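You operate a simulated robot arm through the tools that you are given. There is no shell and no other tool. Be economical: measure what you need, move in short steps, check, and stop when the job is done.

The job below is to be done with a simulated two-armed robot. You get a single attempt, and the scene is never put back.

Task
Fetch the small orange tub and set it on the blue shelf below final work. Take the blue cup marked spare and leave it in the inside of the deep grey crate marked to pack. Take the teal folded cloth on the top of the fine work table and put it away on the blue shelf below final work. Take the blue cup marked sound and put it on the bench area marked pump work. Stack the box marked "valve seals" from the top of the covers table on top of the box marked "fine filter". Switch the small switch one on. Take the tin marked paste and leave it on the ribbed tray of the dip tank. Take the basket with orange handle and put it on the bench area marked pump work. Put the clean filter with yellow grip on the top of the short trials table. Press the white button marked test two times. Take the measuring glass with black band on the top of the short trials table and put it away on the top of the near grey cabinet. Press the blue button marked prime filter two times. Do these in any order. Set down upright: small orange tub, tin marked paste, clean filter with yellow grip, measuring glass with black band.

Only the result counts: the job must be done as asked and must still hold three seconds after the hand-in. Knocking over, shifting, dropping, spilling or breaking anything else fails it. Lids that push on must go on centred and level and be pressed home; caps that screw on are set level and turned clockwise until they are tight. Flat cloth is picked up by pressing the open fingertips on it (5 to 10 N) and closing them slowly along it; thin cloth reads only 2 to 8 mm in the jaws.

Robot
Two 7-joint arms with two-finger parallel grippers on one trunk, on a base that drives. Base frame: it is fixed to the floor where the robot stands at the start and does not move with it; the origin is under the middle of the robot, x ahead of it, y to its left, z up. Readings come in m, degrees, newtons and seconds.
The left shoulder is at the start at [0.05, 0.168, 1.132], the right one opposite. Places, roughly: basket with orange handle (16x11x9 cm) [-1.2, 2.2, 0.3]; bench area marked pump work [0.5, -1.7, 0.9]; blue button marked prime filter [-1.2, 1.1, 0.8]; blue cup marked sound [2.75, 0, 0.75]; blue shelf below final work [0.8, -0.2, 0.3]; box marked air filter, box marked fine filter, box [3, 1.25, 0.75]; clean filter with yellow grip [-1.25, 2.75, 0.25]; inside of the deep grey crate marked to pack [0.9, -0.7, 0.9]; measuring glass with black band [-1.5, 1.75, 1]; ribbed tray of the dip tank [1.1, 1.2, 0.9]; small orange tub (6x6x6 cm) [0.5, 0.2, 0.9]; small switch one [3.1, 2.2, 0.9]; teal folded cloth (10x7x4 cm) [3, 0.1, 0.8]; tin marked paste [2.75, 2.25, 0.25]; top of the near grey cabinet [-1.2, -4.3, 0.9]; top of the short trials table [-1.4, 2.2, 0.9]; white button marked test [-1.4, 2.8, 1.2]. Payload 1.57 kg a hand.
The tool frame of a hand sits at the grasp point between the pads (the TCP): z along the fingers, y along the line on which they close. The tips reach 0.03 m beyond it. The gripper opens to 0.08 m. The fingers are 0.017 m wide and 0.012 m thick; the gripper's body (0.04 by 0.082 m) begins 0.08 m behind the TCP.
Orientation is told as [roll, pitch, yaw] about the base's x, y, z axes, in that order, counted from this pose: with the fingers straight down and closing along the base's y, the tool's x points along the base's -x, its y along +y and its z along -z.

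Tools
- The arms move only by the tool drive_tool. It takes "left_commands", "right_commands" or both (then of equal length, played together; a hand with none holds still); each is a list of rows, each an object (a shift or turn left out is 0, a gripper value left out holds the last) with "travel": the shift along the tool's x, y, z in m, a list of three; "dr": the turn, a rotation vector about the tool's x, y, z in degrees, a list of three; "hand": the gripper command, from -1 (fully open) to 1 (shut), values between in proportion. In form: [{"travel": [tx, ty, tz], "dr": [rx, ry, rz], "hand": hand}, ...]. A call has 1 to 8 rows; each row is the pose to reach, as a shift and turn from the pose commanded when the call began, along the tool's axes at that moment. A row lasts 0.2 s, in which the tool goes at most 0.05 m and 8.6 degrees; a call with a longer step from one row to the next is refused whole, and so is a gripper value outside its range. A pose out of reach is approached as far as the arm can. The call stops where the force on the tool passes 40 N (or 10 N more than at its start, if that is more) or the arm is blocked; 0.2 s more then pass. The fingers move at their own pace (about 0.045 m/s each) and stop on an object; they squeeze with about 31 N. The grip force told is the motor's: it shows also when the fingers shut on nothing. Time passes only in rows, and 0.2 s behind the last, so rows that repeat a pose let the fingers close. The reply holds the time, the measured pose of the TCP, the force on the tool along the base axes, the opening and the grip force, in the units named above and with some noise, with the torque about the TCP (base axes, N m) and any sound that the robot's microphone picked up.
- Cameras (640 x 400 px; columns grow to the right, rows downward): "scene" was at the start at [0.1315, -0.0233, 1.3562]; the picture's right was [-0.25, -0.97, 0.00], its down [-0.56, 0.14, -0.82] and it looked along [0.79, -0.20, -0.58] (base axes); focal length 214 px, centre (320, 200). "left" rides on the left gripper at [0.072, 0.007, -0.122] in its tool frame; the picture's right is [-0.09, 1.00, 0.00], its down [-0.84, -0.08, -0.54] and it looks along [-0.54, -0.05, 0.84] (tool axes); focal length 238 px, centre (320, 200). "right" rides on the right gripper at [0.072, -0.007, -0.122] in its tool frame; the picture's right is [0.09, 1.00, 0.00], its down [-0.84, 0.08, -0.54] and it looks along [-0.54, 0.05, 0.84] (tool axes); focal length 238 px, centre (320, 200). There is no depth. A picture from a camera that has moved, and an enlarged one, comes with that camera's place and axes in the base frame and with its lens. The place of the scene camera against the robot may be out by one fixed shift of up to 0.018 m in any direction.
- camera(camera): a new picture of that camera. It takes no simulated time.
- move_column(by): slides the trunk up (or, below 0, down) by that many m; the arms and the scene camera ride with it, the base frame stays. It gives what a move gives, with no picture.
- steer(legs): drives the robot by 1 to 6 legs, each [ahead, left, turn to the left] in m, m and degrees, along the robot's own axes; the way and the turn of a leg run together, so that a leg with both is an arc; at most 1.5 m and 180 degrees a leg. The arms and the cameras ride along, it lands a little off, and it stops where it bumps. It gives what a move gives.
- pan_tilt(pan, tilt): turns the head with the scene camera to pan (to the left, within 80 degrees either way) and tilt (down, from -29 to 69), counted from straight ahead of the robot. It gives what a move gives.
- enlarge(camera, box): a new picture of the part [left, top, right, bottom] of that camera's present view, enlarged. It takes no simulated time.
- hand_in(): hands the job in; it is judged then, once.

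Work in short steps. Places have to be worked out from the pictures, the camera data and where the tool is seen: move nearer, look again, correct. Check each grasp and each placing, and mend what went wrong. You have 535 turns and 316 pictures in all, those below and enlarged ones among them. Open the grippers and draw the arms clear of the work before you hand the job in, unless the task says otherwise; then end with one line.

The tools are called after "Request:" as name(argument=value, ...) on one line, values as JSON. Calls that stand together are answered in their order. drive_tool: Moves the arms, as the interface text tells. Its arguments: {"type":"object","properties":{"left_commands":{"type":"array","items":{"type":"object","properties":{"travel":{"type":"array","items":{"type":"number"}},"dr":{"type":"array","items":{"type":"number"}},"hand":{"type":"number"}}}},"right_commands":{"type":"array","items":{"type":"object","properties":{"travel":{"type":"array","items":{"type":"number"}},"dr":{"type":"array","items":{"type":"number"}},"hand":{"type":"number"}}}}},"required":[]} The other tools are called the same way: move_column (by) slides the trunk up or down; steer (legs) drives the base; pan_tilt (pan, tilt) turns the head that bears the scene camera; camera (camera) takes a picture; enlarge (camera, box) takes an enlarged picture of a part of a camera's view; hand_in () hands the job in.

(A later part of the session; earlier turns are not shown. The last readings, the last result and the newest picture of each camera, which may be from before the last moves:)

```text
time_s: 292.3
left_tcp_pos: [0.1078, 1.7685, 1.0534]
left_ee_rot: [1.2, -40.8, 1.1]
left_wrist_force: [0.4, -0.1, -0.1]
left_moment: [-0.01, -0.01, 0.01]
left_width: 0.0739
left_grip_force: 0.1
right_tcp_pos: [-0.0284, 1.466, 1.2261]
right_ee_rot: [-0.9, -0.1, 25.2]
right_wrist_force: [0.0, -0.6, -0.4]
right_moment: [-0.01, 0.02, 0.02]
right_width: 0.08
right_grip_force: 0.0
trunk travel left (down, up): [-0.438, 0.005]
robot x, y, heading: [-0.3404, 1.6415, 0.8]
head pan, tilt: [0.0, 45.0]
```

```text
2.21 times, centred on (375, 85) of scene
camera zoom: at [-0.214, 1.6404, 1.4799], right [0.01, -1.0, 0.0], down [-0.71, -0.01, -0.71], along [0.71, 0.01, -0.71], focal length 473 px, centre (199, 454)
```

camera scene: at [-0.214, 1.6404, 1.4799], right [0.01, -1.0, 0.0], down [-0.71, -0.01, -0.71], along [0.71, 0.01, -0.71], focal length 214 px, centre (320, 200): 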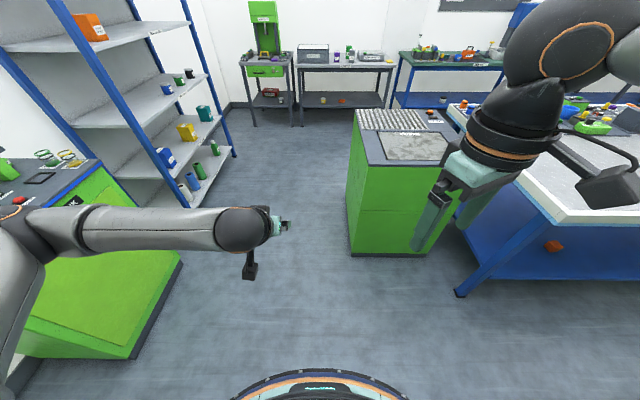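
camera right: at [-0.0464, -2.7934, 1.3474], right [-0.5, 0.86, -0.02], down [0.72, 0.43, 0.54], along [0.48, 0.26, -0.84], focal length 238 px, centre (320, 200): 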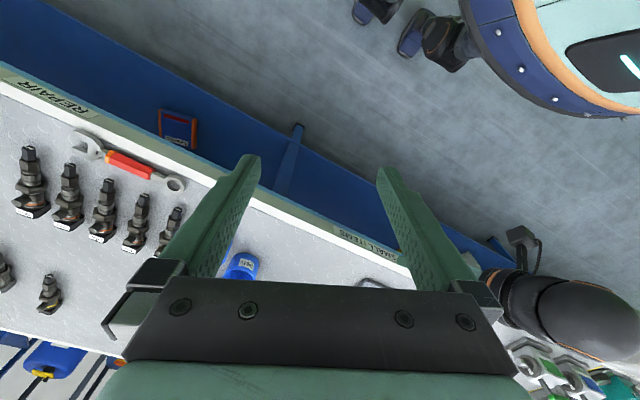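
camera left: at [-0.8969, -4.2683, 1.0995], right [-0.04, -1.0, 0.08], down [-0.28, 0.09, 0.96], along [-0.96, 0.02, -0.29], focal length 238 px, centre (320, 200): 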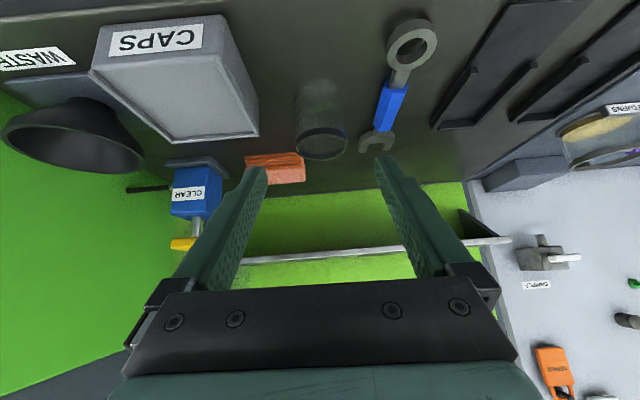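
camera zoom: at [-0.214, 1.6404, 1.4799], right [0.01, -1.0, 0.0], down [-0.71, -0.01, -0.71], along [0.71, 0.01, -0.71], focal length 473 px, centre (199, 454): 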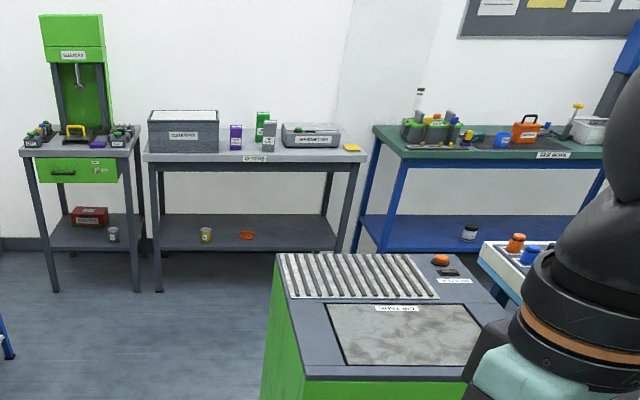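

East side visible: press table (y≈2.2), covers table, fine-work table. Drive through the passage to face the press table.

Request:
steer(legs=[[0, 0.42, -0.8], [1.0, 0, 0], [1.0, 0.05, 0]])

Request:
pan_tilt(pan=0, tilt=25)

Request:
camera(camera="scene")

```text
time_s: 304.4
left_tcp_pos: [2.098, 2.2125, 1.0527]
left_ee_rot: [1.3, -40.7, -0.1]
left_wrist_force: [1.1, -0.2, -0.2]
left_moment: [-0.01, -0.02, 0.0]
left_width: 0.0739
left_grip_force: 0.1
right_tcp_pos: [1.9563, 1.9125, 1.2248]
right_ee_rot: [-0.9, -0.1, 24.1]
right_wrist_force: [0.5, 0.3, -0.1]
right_moment: [-0.01, 0.03, 0.02]
right_width: 0.0798
right_grip_force: 0.0
trunk travel left (down, up): [-0.438, 0.005]
robot x, y, heading: [1.6387, 2.0955, -0.7]
head pan, tilt: [0.0, 45.0]
```

```text
time_s: 305.3
left_tcp_pos: [2.0974, 2.2131, 1.0541]
left_ee_rot: [1.3, -40.7, -0.1]
left_wrist_force: [0.4, -0.3, -0.3]
left_moment: [-0.01, 0.02, 0.02]
left_width: 0.0737
left_grip_force: 0.2
right_tcp_pos: [1.9562, 1.9125, 1.2266]
right_ee_rot: [-0.9, -0.3, 23.9]
right_wrist_force: [0.3, 0.4, -0.1]
right_moment: [0.01, -0.01, 0.02]
right_width: 0.0803
right_grip_force: 0.0
trunk travel left (down, up): [-0.438, 0.005]
robot x, y, heading: [1.6466, 2.0939, -1.2]
head pan, tilt: [0.0, 25.0]
```

```text
198 pictures are left
camera scene: at [1.785, 2.0921, 1.5104], right [-0.01, -1.0, 0.0], down [-0.42, 0.0, -0.91], along [0.91, -0.01, -0.42], focal length 214 px, centre (320, 200)
```

scene: 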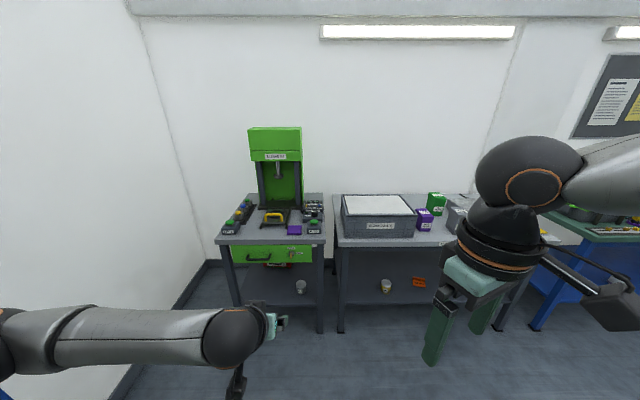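

Request:
enlarge(camera="scene", box=[200, 180, 340, 310])

Request:
enlarge(camera="scene", box=[330, 170, 480, 310])

```text
3.08 times, centred on (270, 245) of scene
camera zoom: at [1.785, 2.0921, 1.5104], right [-0.01, -1.0, 0.0], down [-0.42, 0.0, -0.91], along [0.91, -0.01, -0.42], focal length 660 px, centre (474, 62)
```

zoom: 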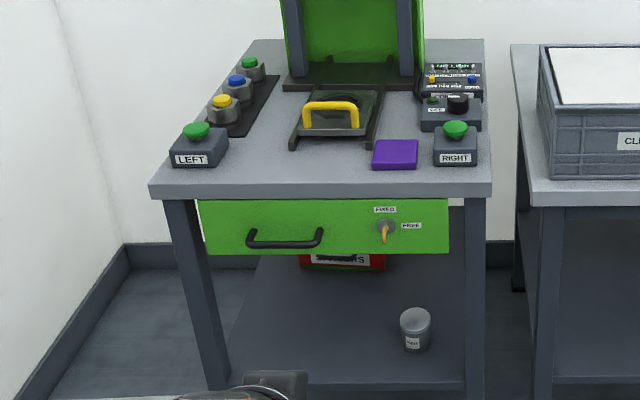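

```text
2.86 times, centred on (405, 240) of scene
camera zoom: at [1.785, 2.0921, 1.5104], right [-0.01, -1.0, 0.0], down [-0.42, 0.0, -0.91], along [0.91, -0.01, -0.42], focal length 613 px, centre (77, 86)
```

zoom: 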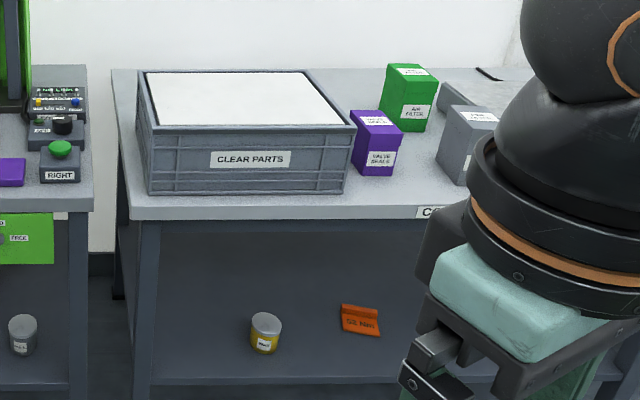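

Request:
enlarge(camera="scene", box=[280, 190, 336, 225])

```text
11.43 times, centred on (308, 208) of scene
camera zoom: at [1.785, 2.0921, 1.5104], right [-0.01, -1.0, 0.0], down [-0.42, 0.0, -0.91], along [0.91, -0.01, -0.42], focal length 2451 px, centre (457, 114)
```

zoom: 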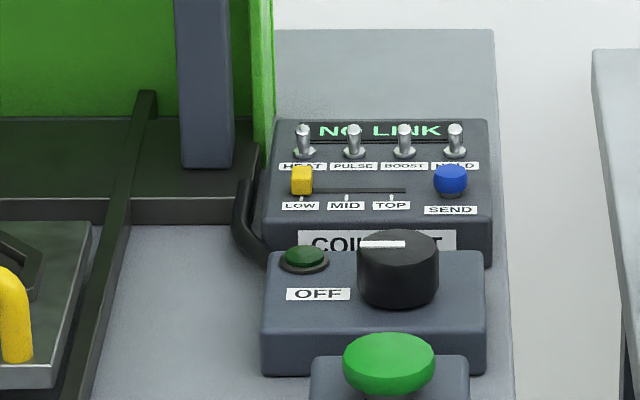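

Move closer to inspect the small panel with the toggle switches.

Request:
steer(legs=[[0.5, 0.12, 1]])

Request:
pan_tilt(pan=0, tilt=30)

Request:
camera(camera="scene")

Request:
enlarge(camera="scene", box=[310, 190, 390, 240])

```text
time_s: 308.2
left_tcp_pos: [2.5844, 2.3425, 1.0534]
left_ee_rot: [1.2, -40.7, 1.1]
left_wrist_force: [-0.2, 0.6, -0.3]
left_moment: [0.02, 0.01, -0.02]
left_width: 0.0737
left_grip_force: 0.1
right_tcp_pos: [2.45, 2.0395, 1.2252]
right_ee_rot: [-0.9, -0.2, 25.2]
right_wrist_force: [-0.7, -0.4, -0.6]
right_moment: [-0.02, 0.05, -0.01]
right_width: 0.0801
right_grip_force: 0.0
trunk travel left (down, up): [-0.438, 0.005]
robot x, y, heading: [2.1377, 2.2151, 0.7]
head pan, tilt: [0.0, 25.0]
```

```text
time_s: 308.9
left_tcp_pos: [2.5847, 2.3415, 1.0534]
left_ee_rot: [1.2, -40.7, 1.1]
left_wrist_force: [-0.1, 0.1, -0.7]
left_moment: [0.02, 0.01, 0.01]
left_width: 0.0742
left_grip_force: 0.2
right_tcp_pos: [2.4485, 2.0393, 1.2268]
right_ee_rot: [-0.9, -0.2, 25.3]
right_wrist_force: [-0.3, -0.1, 0.2]
right_moment: [0.04, -0.01, -0.01]
right_width: 0.0799
right_grip_force: 0.1
trunk travel left (down, up): [-0.438, 0.005]
robot x, y, heading: [2.1343, 2.2138, 0.7]
head pan, tilt: [0.0, 30.0]
```

```text
194 pictures are left
camera scene: at [2.2724, 2.2151, 1.5025], right [0.01, -1.0, 0.0], down [-0.5, -0.01, -0.87], along [0.87, 0.01, -0.5], focal length 214 px, centre (320, 200)
```

scene: 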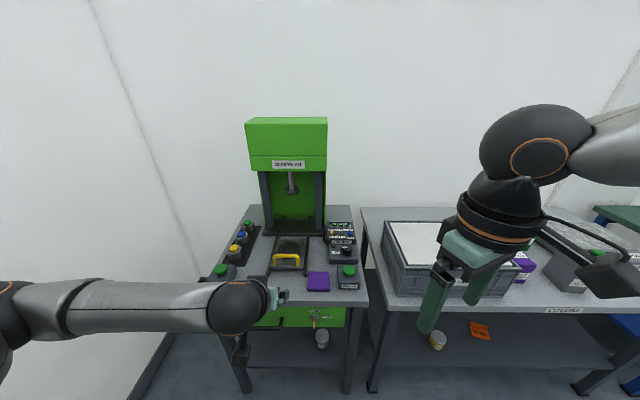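

```text
8.00 times, centred on (350, 215) of scene
camera zoom: at [2.2724, 2.2151, 1.5025], right [0.01, -1.0, 0.0], down [-0.5, -0.01, -0.87], along [0.87, 0.01, -0.5], focal length 1716 px, centre (80, 80)
```

zoom: 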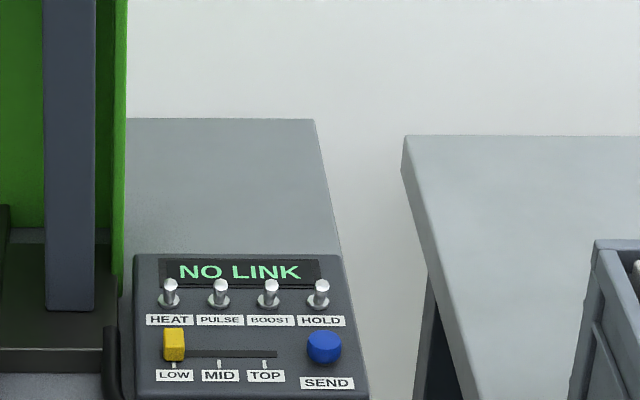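

The panel's first toggle (HEAT, position one) matches the stated place of small switch one. Approach with the left camera for a close look at lever states.

Request:
steer(legs=[[0.15, -0.12, 0]])

Request:
drive_tool(left_commands=[{"travel": [0, -0.02, 0], "hand": 1}, {"travel": [0, -0.04, 0]}, {"travel": [-0.02, -0.045, 0.02]}, {"travel": [-0.05, -0.045, 0.04]}, {"travel": [-0.08, -0.045, 0.06]}])

Request:
camera(camera="left")

```text
time_s: 310.4
left_tcp_pos: [2.7363, 2.224, 1.0533]
left_ee_rot: [1.3, -40.7, 1.1]
left_wrist_force: [-0.6, -0.2, 0.1]
left_moment: [0.03, -0.02, 0.02]
left_width: 0.0742
left_grip_force: 0.1
right_tcp_pos: [2.6003, 1.9214, 1.2257]
right_ee_rot: [-0.9, -0.2, 25.2]
right_wrist_force: [0.2, 0.4, 0.0]
right_moment: [0.05, 0.04, -0.01]
right_width: 0.0801
right_grip_force: 0.1
trunk travel left (down, up): [-0.438, 0.005]
robot x, y, heading: [2.2827, 2.0933, 0.6]
head pan, tilt: [0.0, 30.0]
```

```text
time_s: 311.6
left_tcp_pos: [2.8371, 2.1829, 1.0599]
left_ee_rot: [1.4, -40.7, 1.1]
left_wrist_force: [-0.2, 0.7, 0.2]
left_moment: [0.0, -0.02, -0.02]
left_width: 0.0002
left_grip_force: 18.1
right_tcp_pos: [2.5992, 1.9227, 1.2256]
right_ee_rot: [-0.9, -0.2, 25.2]
right_wrist_force: [1.0, -0.6, 0.5]
right_moment: [0.02, 0.02, -0.02]
right_width: 0.0799
right_grip_force: 0.0
trunk travel left (down, up): [-0.438, 0.005]
robot x, y, heading: [2.2866, 2.097, 0.4]
head pan, tilt: [0.0, 30.0]
```

```text
192 pictures are left
camera left: at [2.7028, 2.1837, 1.1051], right [0.04, 1.0, 0.08], down [0.28, -0.08, 0.95], along [0.96, -0.01, -0.29], focal length 238 px, centre (320, 200)
```

left: 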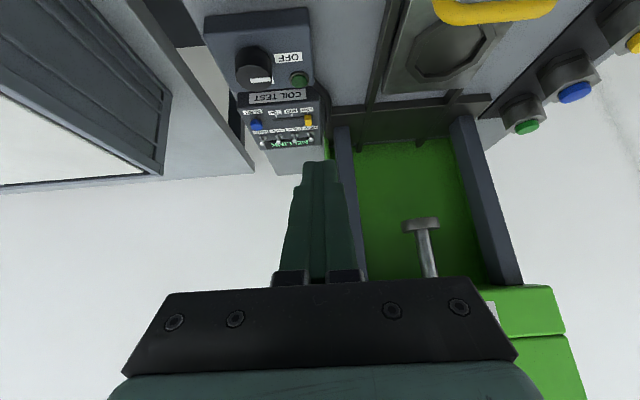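

Request:
enlarge(camera="left", box=[230, 70, 350, 160])

```text
4.44 times, centred on (290, 115) of left
camera zoom: at [2.7028, 2.1837, 1.1051], right [0.04, 1.0, 0.08], down [0.28, -0.08, 0.95], along [0.96, -0.01, -0.29], focal length 1059 px, centre (453, 578)
```

zoom: 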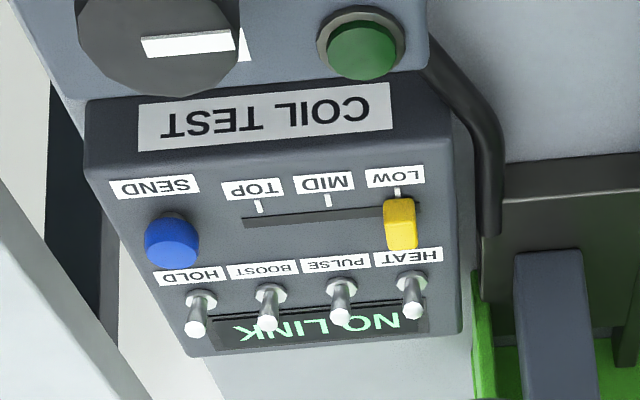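

Levers seem to lean toward the user (off); on would be pushed away. Move closer with the left hand for triangulation.

Request:
drive_tool(left_commands=[{"travel": [-0.013, -0.006, 0.028]}, {"travel": [-0.026, -0.012, 0.055]}])

Request:
enlarge(camera="left", box=[220, 60, 380, 180])

```text
time_s: 312.2
left_tcp_pos: [2.8921, 2.1731, 1.0346]
left_ee_rot: [1.3, -40.8, 1.1]
left_wrist_force: [0.8, 0.5, 0.4]
left_moment: [-0.02, -0.01, 0.0]
left_width: 0.0
left_grip_force: 20.8
right_tcp_pos: [2.5992, 1.9215, 1.2249]
right_ee_rot: [-0.9, -0.1, 25.2]
right_wrist_force: [-0.4, -0.4, -0.7]
right_moment: [0.0, 0.01, -0.01]
right_width: 0.0799
right_grip_force: 0.2
trunk travel left (down, up): [-0.438, 0.005]
robot x, y, heading: [2.2858, 2.1019, 0.7]
head pan, tilt: [0.0, 30.0]
```

```text
3.33 times, centred on (300, 120) of left
camera zoom: at [2.7588, 2.1739, 1.0796], right [0.04, 1.0, 0.08], down [0.28, -0.08, 0.96], along [0.96, -0.01, -0.29], focal length 794 px, centre (387, 467)
```

zoom: 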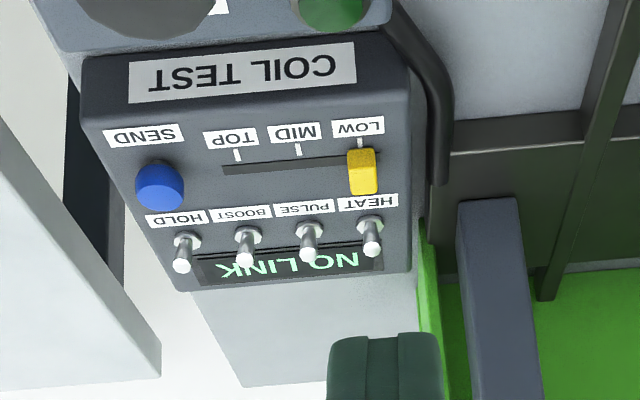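

Triangulation is ill-conditioned along the view line. Raise the hand 10 cm for a steeper view.

Request:
drive_tool(left_commands=[{"travel": [-0.045, 0, -0.02]}, {"travel": [-0.085, 0, -0.04]}, {"travel": [-0.12, 0, -0.05]}])

Request:
camera(camera="left")

Request:
enlarge(camera="left", box=[240, 0, 400, 120])

```text
time_s: 313.0
left_tcp_pos: [2.951, 2.1737, 1.1506]
left_ee_rot: [1.3, -40.6, 1.1]
left_wrist_force: [-0.4, 0.2, -0.2]
left_moment: [0.01, -0.01, 0.0]
left_width: 0.0
left_grip_force: 21.2
right_tcp_pos: [2.5999, 1.9208, 1.2258]
right_ee_rot: [-0.9, -0.2, 25.2]
right_wrist_force: [0.2, -0.2, -0.1]
right_moment: [0.03, 0.01, -0.01]
right_width: 0.0803
right_grip_force: 0.1
trunk travel left (down, up): [-0.438, 0.005]
robot x, y, heading: [2.2858, 2.0968, 0.7]
head pan, tilt: [0.0, 30.0]
```

```text
189 pictures are left
camera left: at [2.8173, 2.175, 1.1963], right [0.04, 1.0, 0.08], down [0.28, -0.08, 0.96], along [0.96, -0.01, -0.29], focal length 238 px, centre (320, 200)
```

left: 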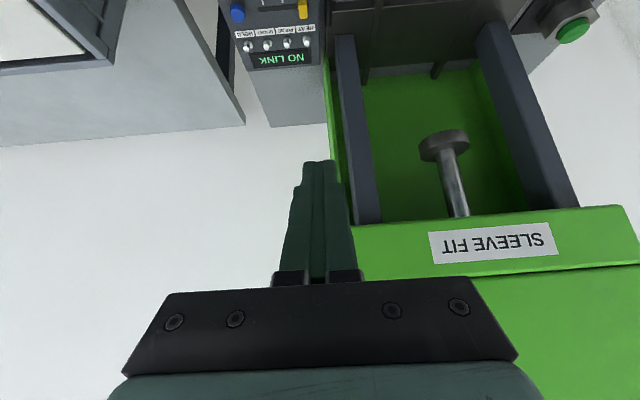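

```text
3.33 times, centred on (320, 60) of left
camera zoom: at [2.8173, 2.175, 1.1963], right [0.04, 1.0, 0.08], down [0.28, -0.08, 0.96], along [0.96, -0.01, -0.29], focal length 794 px, centre (320, 667)
```

zoom: 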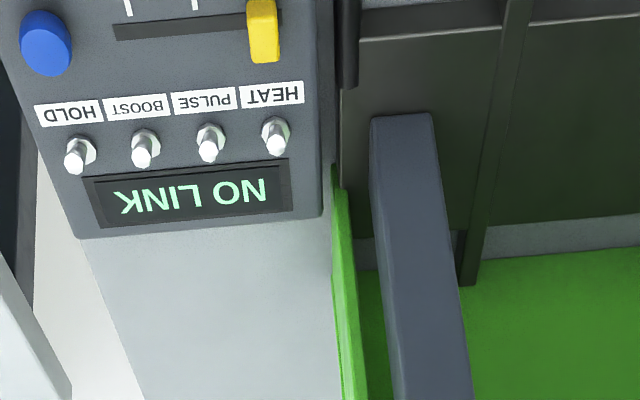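

Switch base ≈[3.098, 2.171, 0.853], flat panel, lever leaning toward me. I'll lower the closed fingertip just in front of it at 30° pitch, then push away.

Request:
steer(legs=[[0.05, 0, 0]])

Request:
drive_tool(left_commands=[{"travel": [0.016, 0, 0.034], "dr": [0, 2, 0]}, {"travel": [0.033, -0.001, 0.068], "dr": [0, 4, 0]}, {"travel": [0.049, -0.002, 0.103], "dr": [0, 6, 0]}, {"travel": [0.066, -0.002, 0.137], "dr": [0, 8, 0]}, {"travel": [0.082, -0.003, 0.171], "dr": [0, 10.7, 0]}])

Request:
camera(camera="left")

```text
time_s: 314.0
left_tcp_pos: [3.0007, 2.1753, 1.1502]
left_ee_rot: [1.3, -40.5, 1.0]
left_wrist_force: [0.0, 0.0, -0.2]
left_moment: [0.0, 0.04, 0.03]
left_width: 0.0
left_grip_force: 21.6
right_tcp_pos: [2.6514, 1.9225, 1.2256]
right_ee_rot: [-0.9, -0.1, 25.3]
right_wrist_force: [0.9, -0.3, 0.3]
right_moment: [0.0, 0.04, 0.0]
right_width: 0.08
right_grip_force: 0.1
trunk travel left (down, up): [-0.438, 0.005]
robot x, y, heading: [2.3344, 2.0992, 0.6]
head pan, tilt: [0.0, 30.0]
```

```text
time_s: 315.2
left_tcp_pos: [3.0352, 2.1827, 0.9695]
left_ee_rot: [1.0, -30.0, 1.4]
left_wrist_force: [0.3, 0.4, 1.1]
left_moment: [-0.03, 0.01, -0.02]
left_width: 0.0
left_grip_force: 21.3
left hand out of reach, approached as far as the arm can: row 5
right_tcp_pos: [2.6492, 1.9239, 1.2271]
right_ee_rot: [-0.8, -0.2, 25.3]
right_wrist_force: [-0.4, -0.1, 0.0]
right_moment: [0.0, 0.0, -0.02]
right_width: 0.08
right_grip_force: 0.1
trunk travel left (down, up): [-0.438, 0.005]
robot x, y, heading: [2.3375, 2.0996, 0.7]
head pan, tilt: [0.0, 30.0]
```

```text
187 pictures are left
camera left: at [2.9127, 2.1839, 1.0392], right [0.05, 1.0, 0.06], down [0.46, -0.08, 0.89], along [0.89, -0.01, -0.46], focal length 238 px, centre (320, 200)
```

left: 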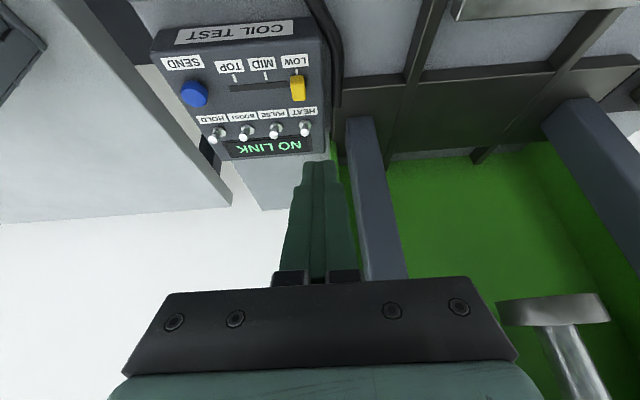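

Consistent. Use base for the last 2.5 cm and the trunk for lowering.

Request:
steer(legs=[[0.022, -0.011, 0]])

Request:
move_column(by=-0.05)

Request:
camera(camera="left")

```text
time_s: 316.0
left_tcp_pos: [3.0581, 2.1721, 0.9694]
left_ee_rot: [1.1, -30.1, 1.4]
left_wrist_force: [0.2, -0.3, -0.3]
left_moment: [0.03, 0.03, 0.04]
left_width: 0.0
left_grip_force: 21.2
right_tcp_pos: [2.6724, 1.9123, 1.2256]
right_ee_rot: [-0.9, -0.2, 25.2]
right_wrist_force: [0.6, -0.2, -1.2]
right_moment: [0.02, 0.0, -0.01]
right_width: 0.0802
right_grip_force: 0.0
trunk travel left (down, up): [-0.438, 0.005]
robot x, y, heading: [2.3561, 2.0864, 0.4]
head pan, tilt: [0.0, 30.0]
```

```text
time_s: 316.9
left_tcp_pos: [3.0575, 2.1723, 0.9212]
left_ee_rot: [1.0, -30.0, 1.4]
left_wrist_force: [-0.2, -0.1, 0.2]
left_moment: [-0.01, -0.04, -0.01]
left_width: 0.0001
left_grip_force: 21.3
right_tcp_pos: [2.672, 1.9114, 1.1765]
right_ee_rot: [-1.0, -0.3, 25.2]
right_wrist_force: [-0.1, 0.0, -0.5]
right_moment: [0.02, -0.02, 0.02]
right_width: 0.0798
right_grip_force: 0.2
trunk travel left (down, up): [-0.388, 0.055]
robot x, y, heading: [2.359, 2.0861, 0.5]
head pan, tilt: [0.0, 30.0]
```

```text
186 pictures are left
camera left: at [2.9348, 2.1736, 0.9895], right [0.05, 1.0, 0.06], down [0.46, -0.08, 0.89], along [0.89, -0.01, -0.46], focal length 238 px, centre (320, 200)
```

left: 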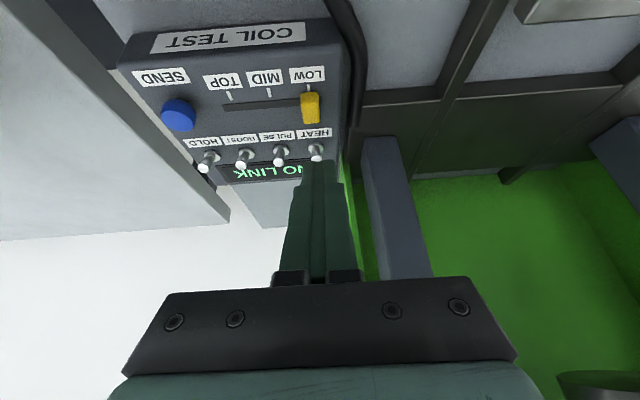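

Request:
move_column(by=-0.026)

Request:
enlarge(camera="left", box=[220, 80, 420, 205])

```text
time_s: 317.6
left_tcp_pos: [3.058, 2.1729, 0.8945]
left_ee_rot: [1.1, -30.0, 1.4]
left_wrist_force: [-0.5, -0.1, -0.6]
left_moment: [0.0, -0.01, 0.03]
left_width: 0.0002
left_grip_force: 21.2
right_tcp_pos: [2.6723, 1.9122, 1.1502]
right_ee_rot: [-0.9, -0.3, 25.3]
right_wrist_force: [0.1, -0.6, 0.0]
right_moment: [-0.05, 0.0, 0.04]
right_width: 0.0797
right_grip_force: 0.1
trunk travel left (down, up): [-0.362, 0.081]
robot x, y, heading: [2.3575, 2.0888, 0.9]
head pan, tilt: [0.0, 30.0]
```

```text
3.20 times, centred on (320, 142) of left
camera zoom: at [2.9348, 2.1737, 0.9635], right [0.05, 1.0, 0.06], down [0.46, -0.08, 0.89], along [0.89, -0.01, -0.46], focal length 763 px, centre (320, 384)
```

zoom: 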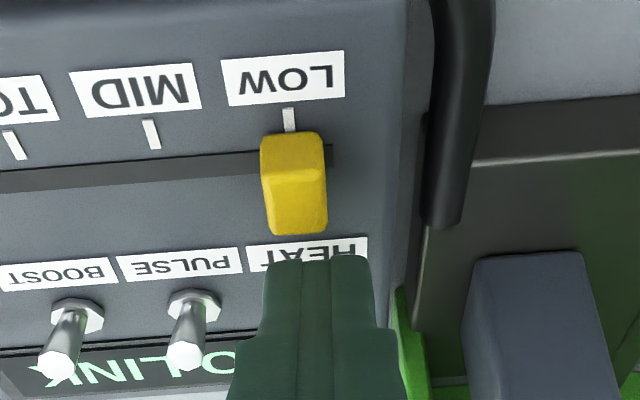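

Finger is between the slider and the HEAT lever. Push away (+x) in small steps with the arm.

Request:
drive_tool(left_commands=[{"travel": [-0.005, 0, 0.003]}, {"travel": [-0.01, 0, 0.006]}, {"travel": [-0.015, 0, 0.009]}, {"travel": [-0.02, 0, 0.0115]}, {"travel": [-0.025, 0, 0.0145]}])

Request:
camera(camera="left")

```text
time_s: 318.8
left_tcp_pos: [3.0596, 2.1786, 0.8945]
left_ee_rot: [1.1, -30.0, 1.4]
left_wrist_force: [-0.3, -0.3, 0.4]
left_moment: [-0.02, -0.01, 0.03]
left_width: 0.0
left_grip_force: 21.1
left hand out of reach, approached as far as the arm can: row 1, 2, 3, 4, 5
right_tcp_pos: [2.6719, 1.9121, 1.1506]
right_ee_rot: [-0.8, -0.2, 25.2]
right_wrist_force: [-0.5, -0.3, 0.5]
right_moment: [0.04, -0.02, 0.0]
right_width: 0.0799
right_grip_force: 0.0
trunk travel left (down, up): [-0.362, 0.081]
robot x, y, heading: [2.3558, 2.0889, 0.3]
head pan, tilt: [0.0, 30.0]
```

```text
184 pictures are left
camera left: at [2.9362, 2.1798, 0.9629], right [0.05, 1.0, 0.06], down [0.46, -0.08, 0.89], along [0.89, -0.01, -0.46], focal length 238 px, centre (320, 200)
```

left: 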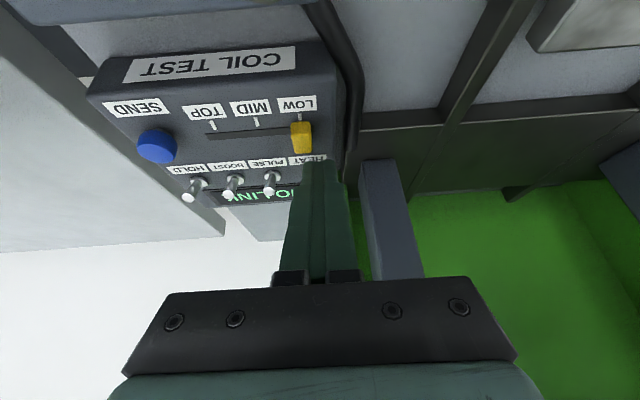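

Arm extension is exhausted; push by creeping the base forward 3 cm.

Request:
steer(legs=[[0.015, -0.006, 0]])

Request:
steer(legs=[[0.018, 0, 0]])

Request:
camera(camera="left")

```text
time_s: 319.6
left_tcp_pos: [3.0737, 2.1727, 0.893]
left_ee_rot: [1.1, -30.0, 1.4]
left_wrist_force: [-0.5, 0.6, -0.1]
left_moment: [-0.04, 0.0, 0.0]
left_width: 0.0
left_grip_force: 20.5
right_tcp_pos: [2.6875, 1.9064, 1.1497]
right_ee_rot: [-0.9, -0.2, 25.2]
right_wrist_force: [0.3, -0.5, 0.4]
right_moment: [0.02, 0.03, -0.01]
right_width: 0.08
right_grip_force: 0.0
trunk travel left (down, up): [-0.362, 0.081]
robot x, y, heading: [2.3746, 2.0821, 0.6]
head pan, tilt: [0.0, 30.0]
```

```text
time_s: 320.4
left_tcp_pos: [3.0787, 2.1726, 0.8953]
left_ee_rot: [1.2, -29.2, 1.7]
left_wrist_force: [-16.0, 2.9, 12.4]
left_moment: [0.07, 0.06, 0.04]
left_width: 0.0
left_grip_force: 20.8
right_tcp_pos: [2.6958, 1.9065, 1.1518]
right_ee_rot: [-1.0, -0.5, 25.3]
right_wrist_force: [0.1, 0.2, 0.5]
right_moment: [0.0, 0.01, -0.01]
right_width: 0.08
right_grip_force: 0.1
trunk travel left (down, up): [-0.362, 0.081]
robot x, y, heading: [2.3855, 2.0836, 0.8]
head pan, tilt: [0.0, 30.0]
stopped in leg 1: the force on the tool passed its limit (the readings are from after the stop); the commanded pose is now the measured one
```

```text
183 pictures are left
camera left: at [2.9576, 2.1726, 0.9671], right [0.04, 1.0, 0.06], down [0.47, -0.08, 0.88], along [0.88, -0.01, -0.47], focal length 238 px, centre (320, 200)
```

left: 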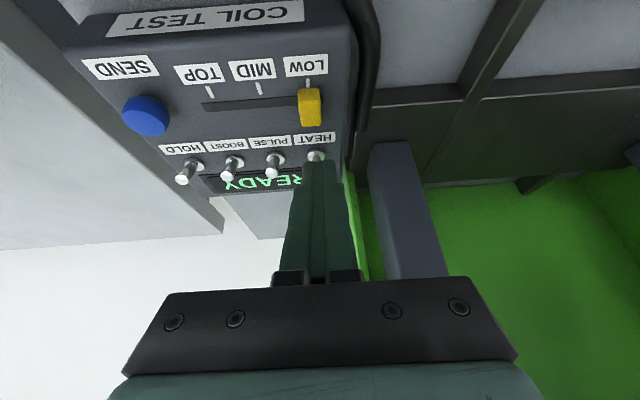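

The display now reads READY. Back off gently, raise, and check the lever.

Request:
steer(legs=[[-0.02, 0, 0]])

Request:
move_column(by=0.08)

Request:
enlarge(camera="left", box=[200, 60, 360, 180])

```text
time_s: 321.2
left_tcp_pos: [3.0613, 2.1717, 0.8929]
left_ee_rot: [1.2, -29.1, 1.6]
left_wrist_force: [0.5, 0.5, 0.6]
left_moment: [0.0, -0.01, 0.02]
left_width: 0.0
left_grip_force: 21.2
right_tcp_pos: [2.6776, 1.9064, 1.1504]
right_ee_rot: [-0.9, -0.3, 25.2]
right_wrist_force: [-0.5, -0.7, -0.3]
right_moment: [0.0, 0.0, -0.02]
right_width: 0.08
right_grip_force: 0.0
trunk travel left (down, up): [-0.362, 0.081]
robot x, y, heading: [2.3651, 2.082, 0.8]
head pan, tilt: [0.0, 30.0]
```

```text
time_s: 322.4
left_tcp_pos: [3.0616, 2.171, 0.974]
left_ee_rot: [1.2, -28.9, 1.6]
left_wrist_force: [0.1, -0.9, 0.1]
left_moment: [0.0, -0.01, -0.04]
left_width: 0.0
left_grip_force: 21.1
right_tcp_pos: [2.678, 1.907, 1.2295]
right_ee_rot: [-0.9, -0.3, 25.2]
right_wrist_force: [0.0, 0.5, 0.0]
right_moment: [0.01, 0.03, -0.02]
right_width: 0.0801
right_grip_force: 0.0
trunk travel left (down, up): [-0.442, 0.001]
robot x, y, heading: [2.3615, 2.0845, 0.7]
head pan, tilt: [0.0, 30.0]
```

```text
3.33 times, centred on (280, 120) of left
camera zoom: at [2.9406, 2.1725, 1.044], right [0.04, 1.0, 0.06], down [0.47, -0.08, 0.88], along [0.88, -0.01, -0.47], focal length 794 px, centre (453, 467)
```

zoom: 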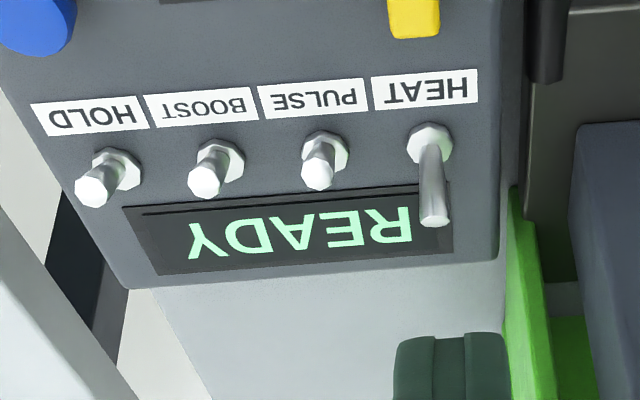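

Switch one is on. Now to the covers table: back out and move right to face the boxes.

Request:
steer(legs=[[-0.35, 0, -0.7], [0, -0.62, 0]])

Request:
pan_tilt(pan=0, tilt=35)

Request:
camera(camera="scene")

Request:
enlarge(camera="scene", box=[280, 140, 480, 265])

```text
time_s: 327.7
left_tcp_pos: [2.7126, 1.5467, 0.9731]
left_ee_rot: [1.3, -29.0, 0.6]
left_wrist_force: [1.1, -0.4, -0.1]
left_moment: [0.01, 0.0, 0.01]
left_width: 0.0001
left_grip_force: 21.6
right_tcp_pos: [2.3237, 1.2878, 1.2304]
right_ee_rot: [-0.8, -0.2, 24.3]
right_wrist_force: [-0.4, -0.1, 0.7]
right_moment: [-0.01, 0.04, -0.01]
right_width: 0.0799
right_grip_force: 0.1
trunk travel left (down, up): [-0.442, 0.001]
robot x, y, heading: [2.0128, 1.4689, -0.2]
head pan, tilt: [0.0, 30.0]
```

```text
time_s: 328.4
left_tcp_pos: [2.7115, 1.546, 0.974]
left_ee_rot: [1.2, -29.1, 0.6]
left_wrist_force: [0.1, -0.1, 0.0]
left_moment: [0.04, -0.02, 0.04]
left_width: 0.0
left_grip_force: 21.5
right_tcp_pos: [2.3231, 1.2868, 1.2313]
right_ee_rot: [-1.0, -0.3, 24.4]
right_wrist_force: [0.2, -0.2, 0.7]
right_moment: [-0.01, -0.02, 0.0]
right_width: 0.08
right_grip_force: 0.0
trunk travel left (down, up): [-0.442, 0.001]
robot x, y, heading: [2.0154, 1.4684, -0.1]
head pan, tilt: [0.0, 35.0]
```

```text
181 pictures are left
camera scene: at [2.1477, 1.4653, 1.4987], right [-0.01, -1.0, 0.0], down [-0.57, 0.0, -0.82], along [0.82, 0.0, -0.57], focal length 214 px, centre (320, 200)
```

scene: 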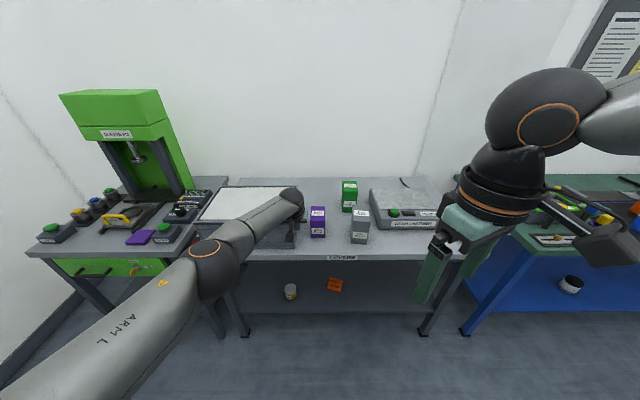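

```text
3.20 times, centred on (380, 202) of scene
camera zoom: at [2.1477, 1.4653, 1.4987], right [-0.01, -1.0, 0.0], down [-0.57, 0.0, -0.82], along [0.82, 0.0, -0.57], focal length 686 px, centre (128, 192)
```

zoom: 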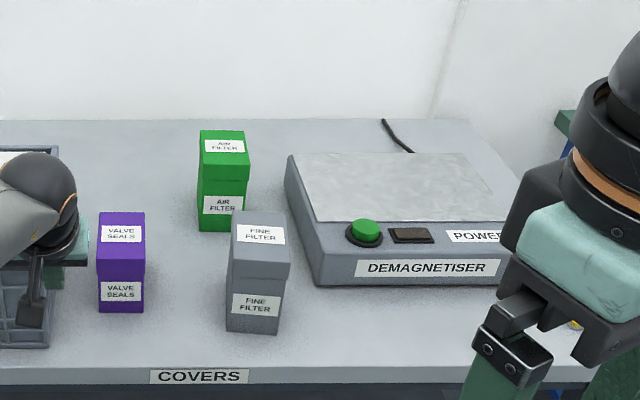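

Valve seals box (purple) ≈[2.85, 1.46]; fine filter (grey) to its right. Bring the left hand back in front, open, at 45°.

Request:
drive_tool(left_commands=[{"travel": [0.03, -0.01, -0.026], "dr": [0, -4, 0], "hand": -1}, {"travel": [0.063, -0.03, -0.052], "dr": [0, -8, 0]}, {"travel": [0.094, -0.05, -0.078], "dr": [0, -12, 0]}, {"travel": [0.125, -0.08, -0.104], "dr": [0, -16, 0]}])

Request:
camera(camera="left")

```text
refused: row 4 steps farther than a row can; nothing moved
```

```text
179 pictures are left
camera left: at [2.5903, 1.5487, 1.0441], right [0.06, 1.0, 0.06], down [0.47, -0.08, 0.88], along [0.88, -0.02, -0.47], focal length 238 px, centre (320, 200)
```

left: 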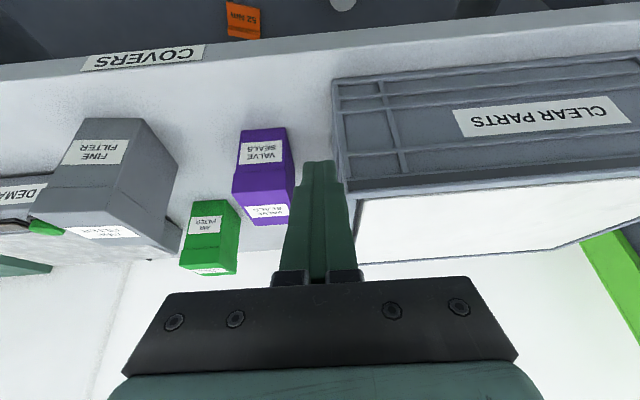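

Request:
drive_tool(left_commands=[{"travel": [0.025, -0.015, -0.02], "dr": [0, -3, 0], "hand": -1}, {"travel": [0.05, -0.03, -0.04], "dr": [0, -6, 0]}, {"travel": [0.075, -0.046, -0.062], "dr": [0, -10, 0]}, {"travel": [0.1, -0.063, -0.083], "dr": [0, -13, 0]}, {"travel": [0.125, -0.08, -0.104], "dr": [0, -16, 0]}])

Request:
camera(camera="left")

```text
time_s: 329.6
left_tcp_pos: [2.5535, 1.4634, 1.0009]
left_ee_rot: [1.4, -45.2, 0.2]
left_wrist_force: [0.1, 0.2, -0.3]
left_moment: [0.0, 0.0, -0.04]
left_width: 0.0801
left_grip_force: 0.1
right_tcp_pos: [2.323, 1.2873, 1.2308]
right_ee_rot: [-0.8, -0.3, 24.3]
right_wrist_force: [1.1, -0.4, 0.7]
right_moment: [0.01, 0.01, -0.02]
right_width: 0.08
right_grip_force: 0.1
trunk travel left (down, up): [-0.442, 0.001]
robot x, y, heading: [2.0125, 1.4671, -0.2]
head pan, tilt: [0.0, 35.0]
```

```text
178 pictures are left
camera left: at [2.4165, 1.4653, 1.036], right [0.04, 1.0, 0.08], down [0.21, -0.09, 0.97], along [0.98, -0.02, -0.21], focal length 238 px, centre (320, 200)
```

left: 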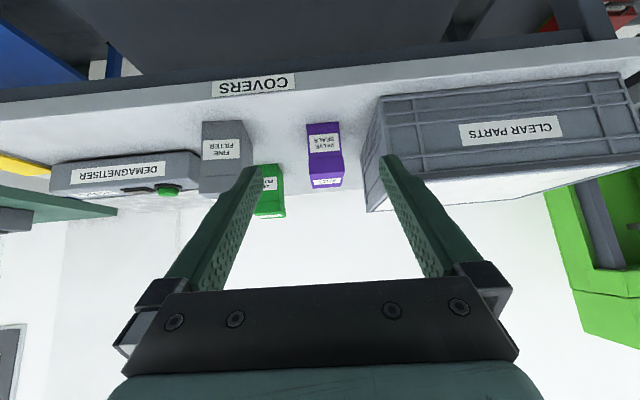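

Table z≈0.80; purple box ≈6×7×10 cm with front-bottom at [2.826, 1.474]. Drive 0.2 m forward and re-view.

Request:
steer(legs=[[0.18, 0.008, 0]])

Request:
camera(camera="left")

```text
time_s: 331.1
left_tcp_pos: [2.7339, 1.4691, 1.0002]
left_ee_rot: [1.6, -45.0, 0.2]
left_wrist_force: [0.1, 0.0, -0.3]
left_moment: [0.01, -0.01, -0.03]
left_width: 0.0802
left_grip_force: 0.1
right_tcp_pos: [2.5037, 1.2948, 1.2302]
right_ee_rot: [-0.9, -0.3, 24.4]
right_wrist_force: [0.4, 0.4, 0.2]
right_moment: [-0.01, 0.04, -0.03]
right_width: 0.0801
right_grip_force: 0.2
trunk travel left (down, up): [-0.442, 0.001]
robot x, y, heading: [2.1921, 1.4738, -0.3]
head pan, tilt: [0.0, 35.0]
```

```text
177 pictures are left
camera left: at [2.5966, 1.4727, 1.0355], right [0.04, 1.0, 0.08], down [0.21, -0.09, 0.97], along [0.98, -0.02, -0.21], focal length 238 px, centre (320, 200)
```

left: 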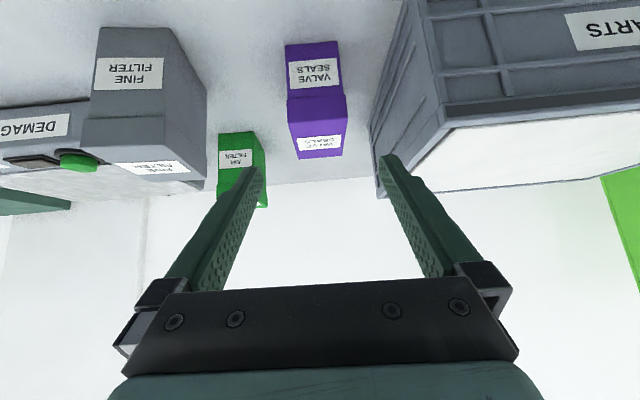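

Request:
enlarge(camera="left", box=[60, 10, 380, 210])

```text
2.00 times, centred on (220, 110) of left
camera zoom: at [2.5966, 1.4727, 1.0355], right [0.04, 1.0, 0.08], down [0.21, -0.09, 0.97], along [0.98, -0.02, -0.21], focal length 477 px, centre (520, 380)
```

zoom: 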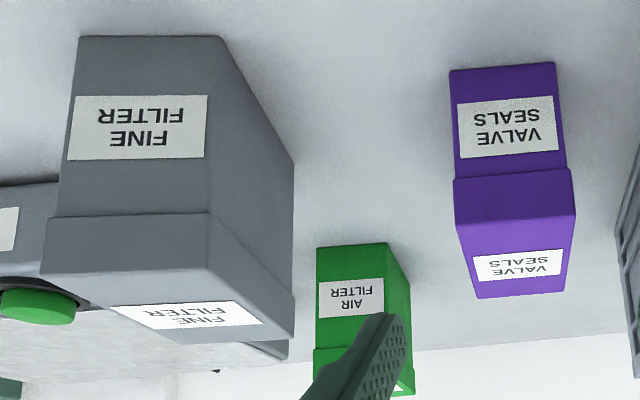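

Now clear: purple box has a lid, height 0.10, centre ≈[2.873, 1.4736]; grey box top z≈0.95, centre ≈[2.87, 1.284]. Approach to grip the purple body below its lid.

Request:
drive_tool(left_commands=[{"travel": [0.004, 0.001, 0.038]}, {"travel": [0.008, 0.002, 0.077]}, {"travel": [0.012, 0.003, 0.115]}])

Request:
camera(camera="left")

```text
time_s: 331.9
left_tcp_pos: [2.8061, 1.4761, 0.9103]
left_ee_rot: [1.4, -45.1, 0.2]
left_wrist_force: [0.0, 0.2, 0.3]
left_moment: [-0.01, -0.05, -0.03]
left_width: 0.0799
left_grip_force: 0.0
right_tcp_pos: [2.5041, 1.2948, 1.2303]
right_ee_rot: [-0.9, -0.3, 24.3]
right_wrist_force: [0.4, -0.1, 0.0]
right_moment: [-0.01, 0.04, 0.0]
right_width: 0.08
right_grip_force: 0.2
trunk travel left (down, up): [-0.442, 0.001]
robot x, y, heading: [2.1909, 1.4745, -0.1]
head pan, tilt: [0.0, 35.0]
```

```text
175 pictures are left
camera left: at [2.669, 1.4778, 0.9454], right [0.04, 1.0, 0.08], down [0.21, -0.09, 0.97], along [0.98, -0.03, -0.21], focal length 238 px, centre (320, 200)
```

left: 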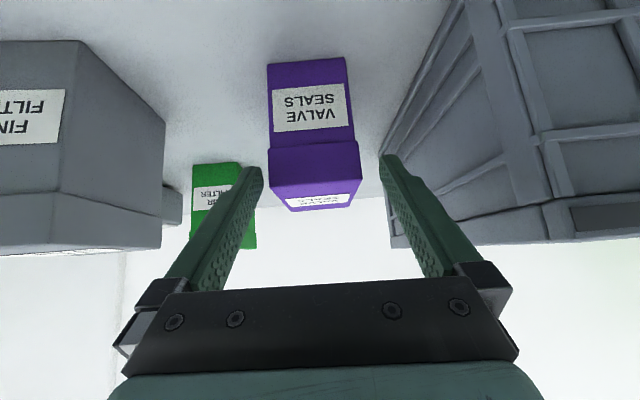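

Nearly centred; continue with a 4 mm shift and close.

Request:
drive_tool(left_commands=[{"travel": [0.004, -0.004, 0.038]}, {"travel": [0.008, -0.004, 0.077]}])

Request:
camera(camera="left")

```text
time_s: 332.5
left_tcp_pos: [2.8469, 1.4723, 0.8579]
left_ee_rot: [1.3, -45.0, 0.0]
left_wrist_force: [-0.3, -0.3, -0.3]
left_moment: [0.02, -0.03, 0.07]
left_width: 0.0801
left_grip_force: 0.1
left hand out of reach, approached as far as the arm can: row 2
right_tcp_pos: [2.5032, 1.2942, 1.2307]
right_ee_rot: [-0.9, -0.3, 24.3]
right_wrist_force: [0.1, -0.5, 0.2]
right_moment: [0.01, -0.02, 0.04]
right_width: 0.0799
right_grip_force: 0.1
trunk travel left (down, up): [-0.442, 0.001]
robot x, y, heading: [2.191, 1.475, -0.1]
head pan, tilt: [0.0, 35.0]
```

```text
174 pictures are left
camera left: at [2.71, 1.4752, 0.893], right [0.05, 1.0, 0.08], down [0.21, -0.09, 0.97], along [0.98, -0.03, -0.21], focal length 238 px, centre (320, 200)
```

left: 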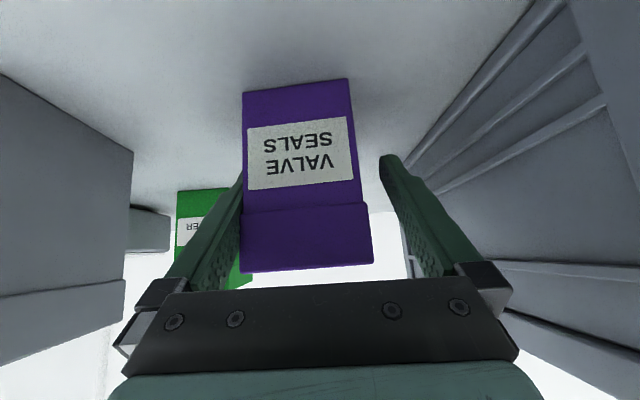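

The box is ~8 mm toward −y of my centre. Shift −8 mm, then close.

Request:
drive_tool(left_commands=[{"travel": [0, -0.004, 0]}, {"travel": [0, -0.008, 0]}, {"travel": [0, -0.008, 0], "hand": 1}, {"travel": [0, -0.008, 0]}, {"travel": [0, -0.008, 0]}, {"travel": [0, -0.008, 0]}])

Request:
camera(camera="left")

```text
time_s: 333.9
left_tcp_pos: [2.8459, 1.4669, 0.858]
left_ee_rot: [1.4, -44.9, 0.2]
left_wrist_force: [-0.6, -0.8, 0.5]
left_moment: [-0.07, 0.0, -0.1]
left_width: 0.0618
left_grip_force: 31.2
right_tcp_pos: [2.5033, 1.296, 1.2306]
right_ee_rot: [-0.9, -0.3, 24.2]
right_wrist_force: [0.4, 0.6, 0.3]
right_moment: [-0.01, 0.01, 0.03]
right_width: 0.0799
right_grip_force: 0.1
trunk travel left (down, up): [-0.442, 0.001]
robot x, y, heading: [2.1942, 1.4729, -0.0]
head pan, tilt: [0.0, 35.0]
```

```text
173 pictures are left
camera left: at [2.7091, 1.47, 0.8932], right [0.04, 1.0, 0.08], down [0.21, -0.09, 0.97], along [0.98, -0.02, -0.21], focal length 238 px, centre (320, 200)
```

left: 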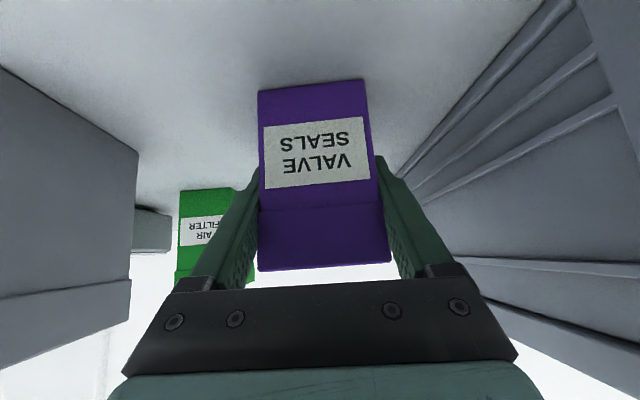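

Gripped (6.2 cm). Lift 19 cm and back slightly, then look at the grey box.

Request:
drive_tool(left_commands=[{"travel": [-0.03, 0, -0.03]}, {"travel": [-0.06, 0, -0.06]}, {"travel": [-0.09, 0, -0.09]}, {"travel": [-0.12, 0, -0.12]}, {"travel": [-0.135, 0, -0.135]}])

Request:
steer(legs=[[-0.12, 0, 0], [0, -0.19, 0]])

Request:
camera(camera="left")

Request:
camera(camera="scene")

```text
time_s: 335.1
left_tcp_pos: [2.8495, 1.463, 1.0503]
left_ee_rot: [1.4, -44.9, 0.2]
left_wrist_force: [0.4, -0.5, -0.9]
left_moment: [0.03, 0.04, -0.02]
left_width: 0.0616
left_grip_force: 30.9
right_tcp_pos: [2.5035, 1.2941, 1.2303]
right_ee_rot: [-0.9, -0.3, 24.3]
right_wrist_force: [0.2, 0.3, -0.3]
right_moment: [-0.01, 0.03, 0.0]
right_width: 0.0798
right_grip_force: 0.0
trunk travel left (down, up): [-0.442, 0.001]
robot x, y, heading: [2.192, 1.4757, -0.1]
head pan, tilt: [0.0, 35.0]
```

```text
time_s: 337.5
left_tcp_pos: [2.7289, 1.2722, 1.0495]
left_ee_rot: [1.4, -45.0, 0.0]
left_wrist_force: [0.6, -0.1, -0.9]
left_moment: [-0.01, 0.01, 0.03]
left_width: 0.0619
left_grip_force: 30.9
right_tcp_pos: [2.382, 1.1032, 1.231]
right_ee_rot: [-1.0, -0.3, 24.2]
right_wrist_force: [0.5, -0.1, -0.5]
right_moment: [0.02, 0.03, 0.0]
right_width: 0.08
right_grip_force: 0.1
trunk travel left (down, up): [-0.442, 0.001]
robot x, y, heading: [2.0744, 1.2866, -0.4]
head pan, tilt: [0.0, 35.0]
```

```text
172 pictures are left
camera left: at [2.5917, 1.2742, 1.0846], right [0.04, 1.0, 0.08], down [0.21, -0.09, 0.97], along [0.98, -0.03, -0.21], focal length 238 px, centre (320, 200)
```

left: 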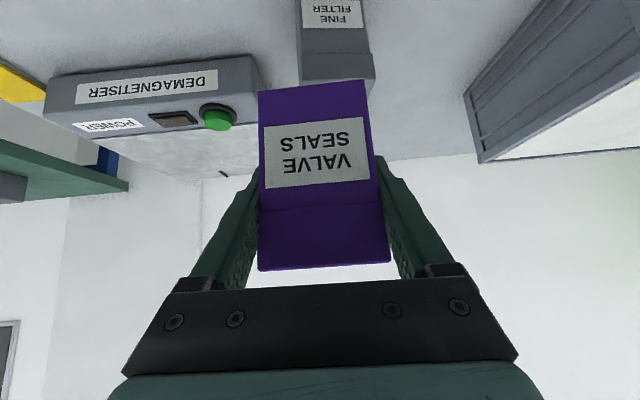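

```text
171 pictures are left
camera scene: at [2.2067, 1.2813, 1.4986], right [-0.01, -1.0, 0.0], down [-0.57, 0.0, -0.82], along [0.82, -0.01, -0.57], focal length 214 px, centre (320, 200)
```

scene: 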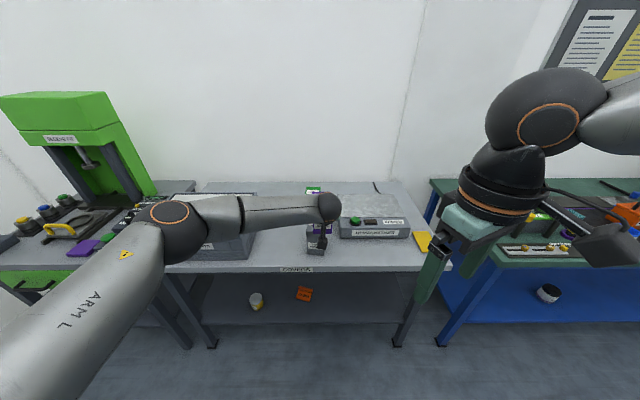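

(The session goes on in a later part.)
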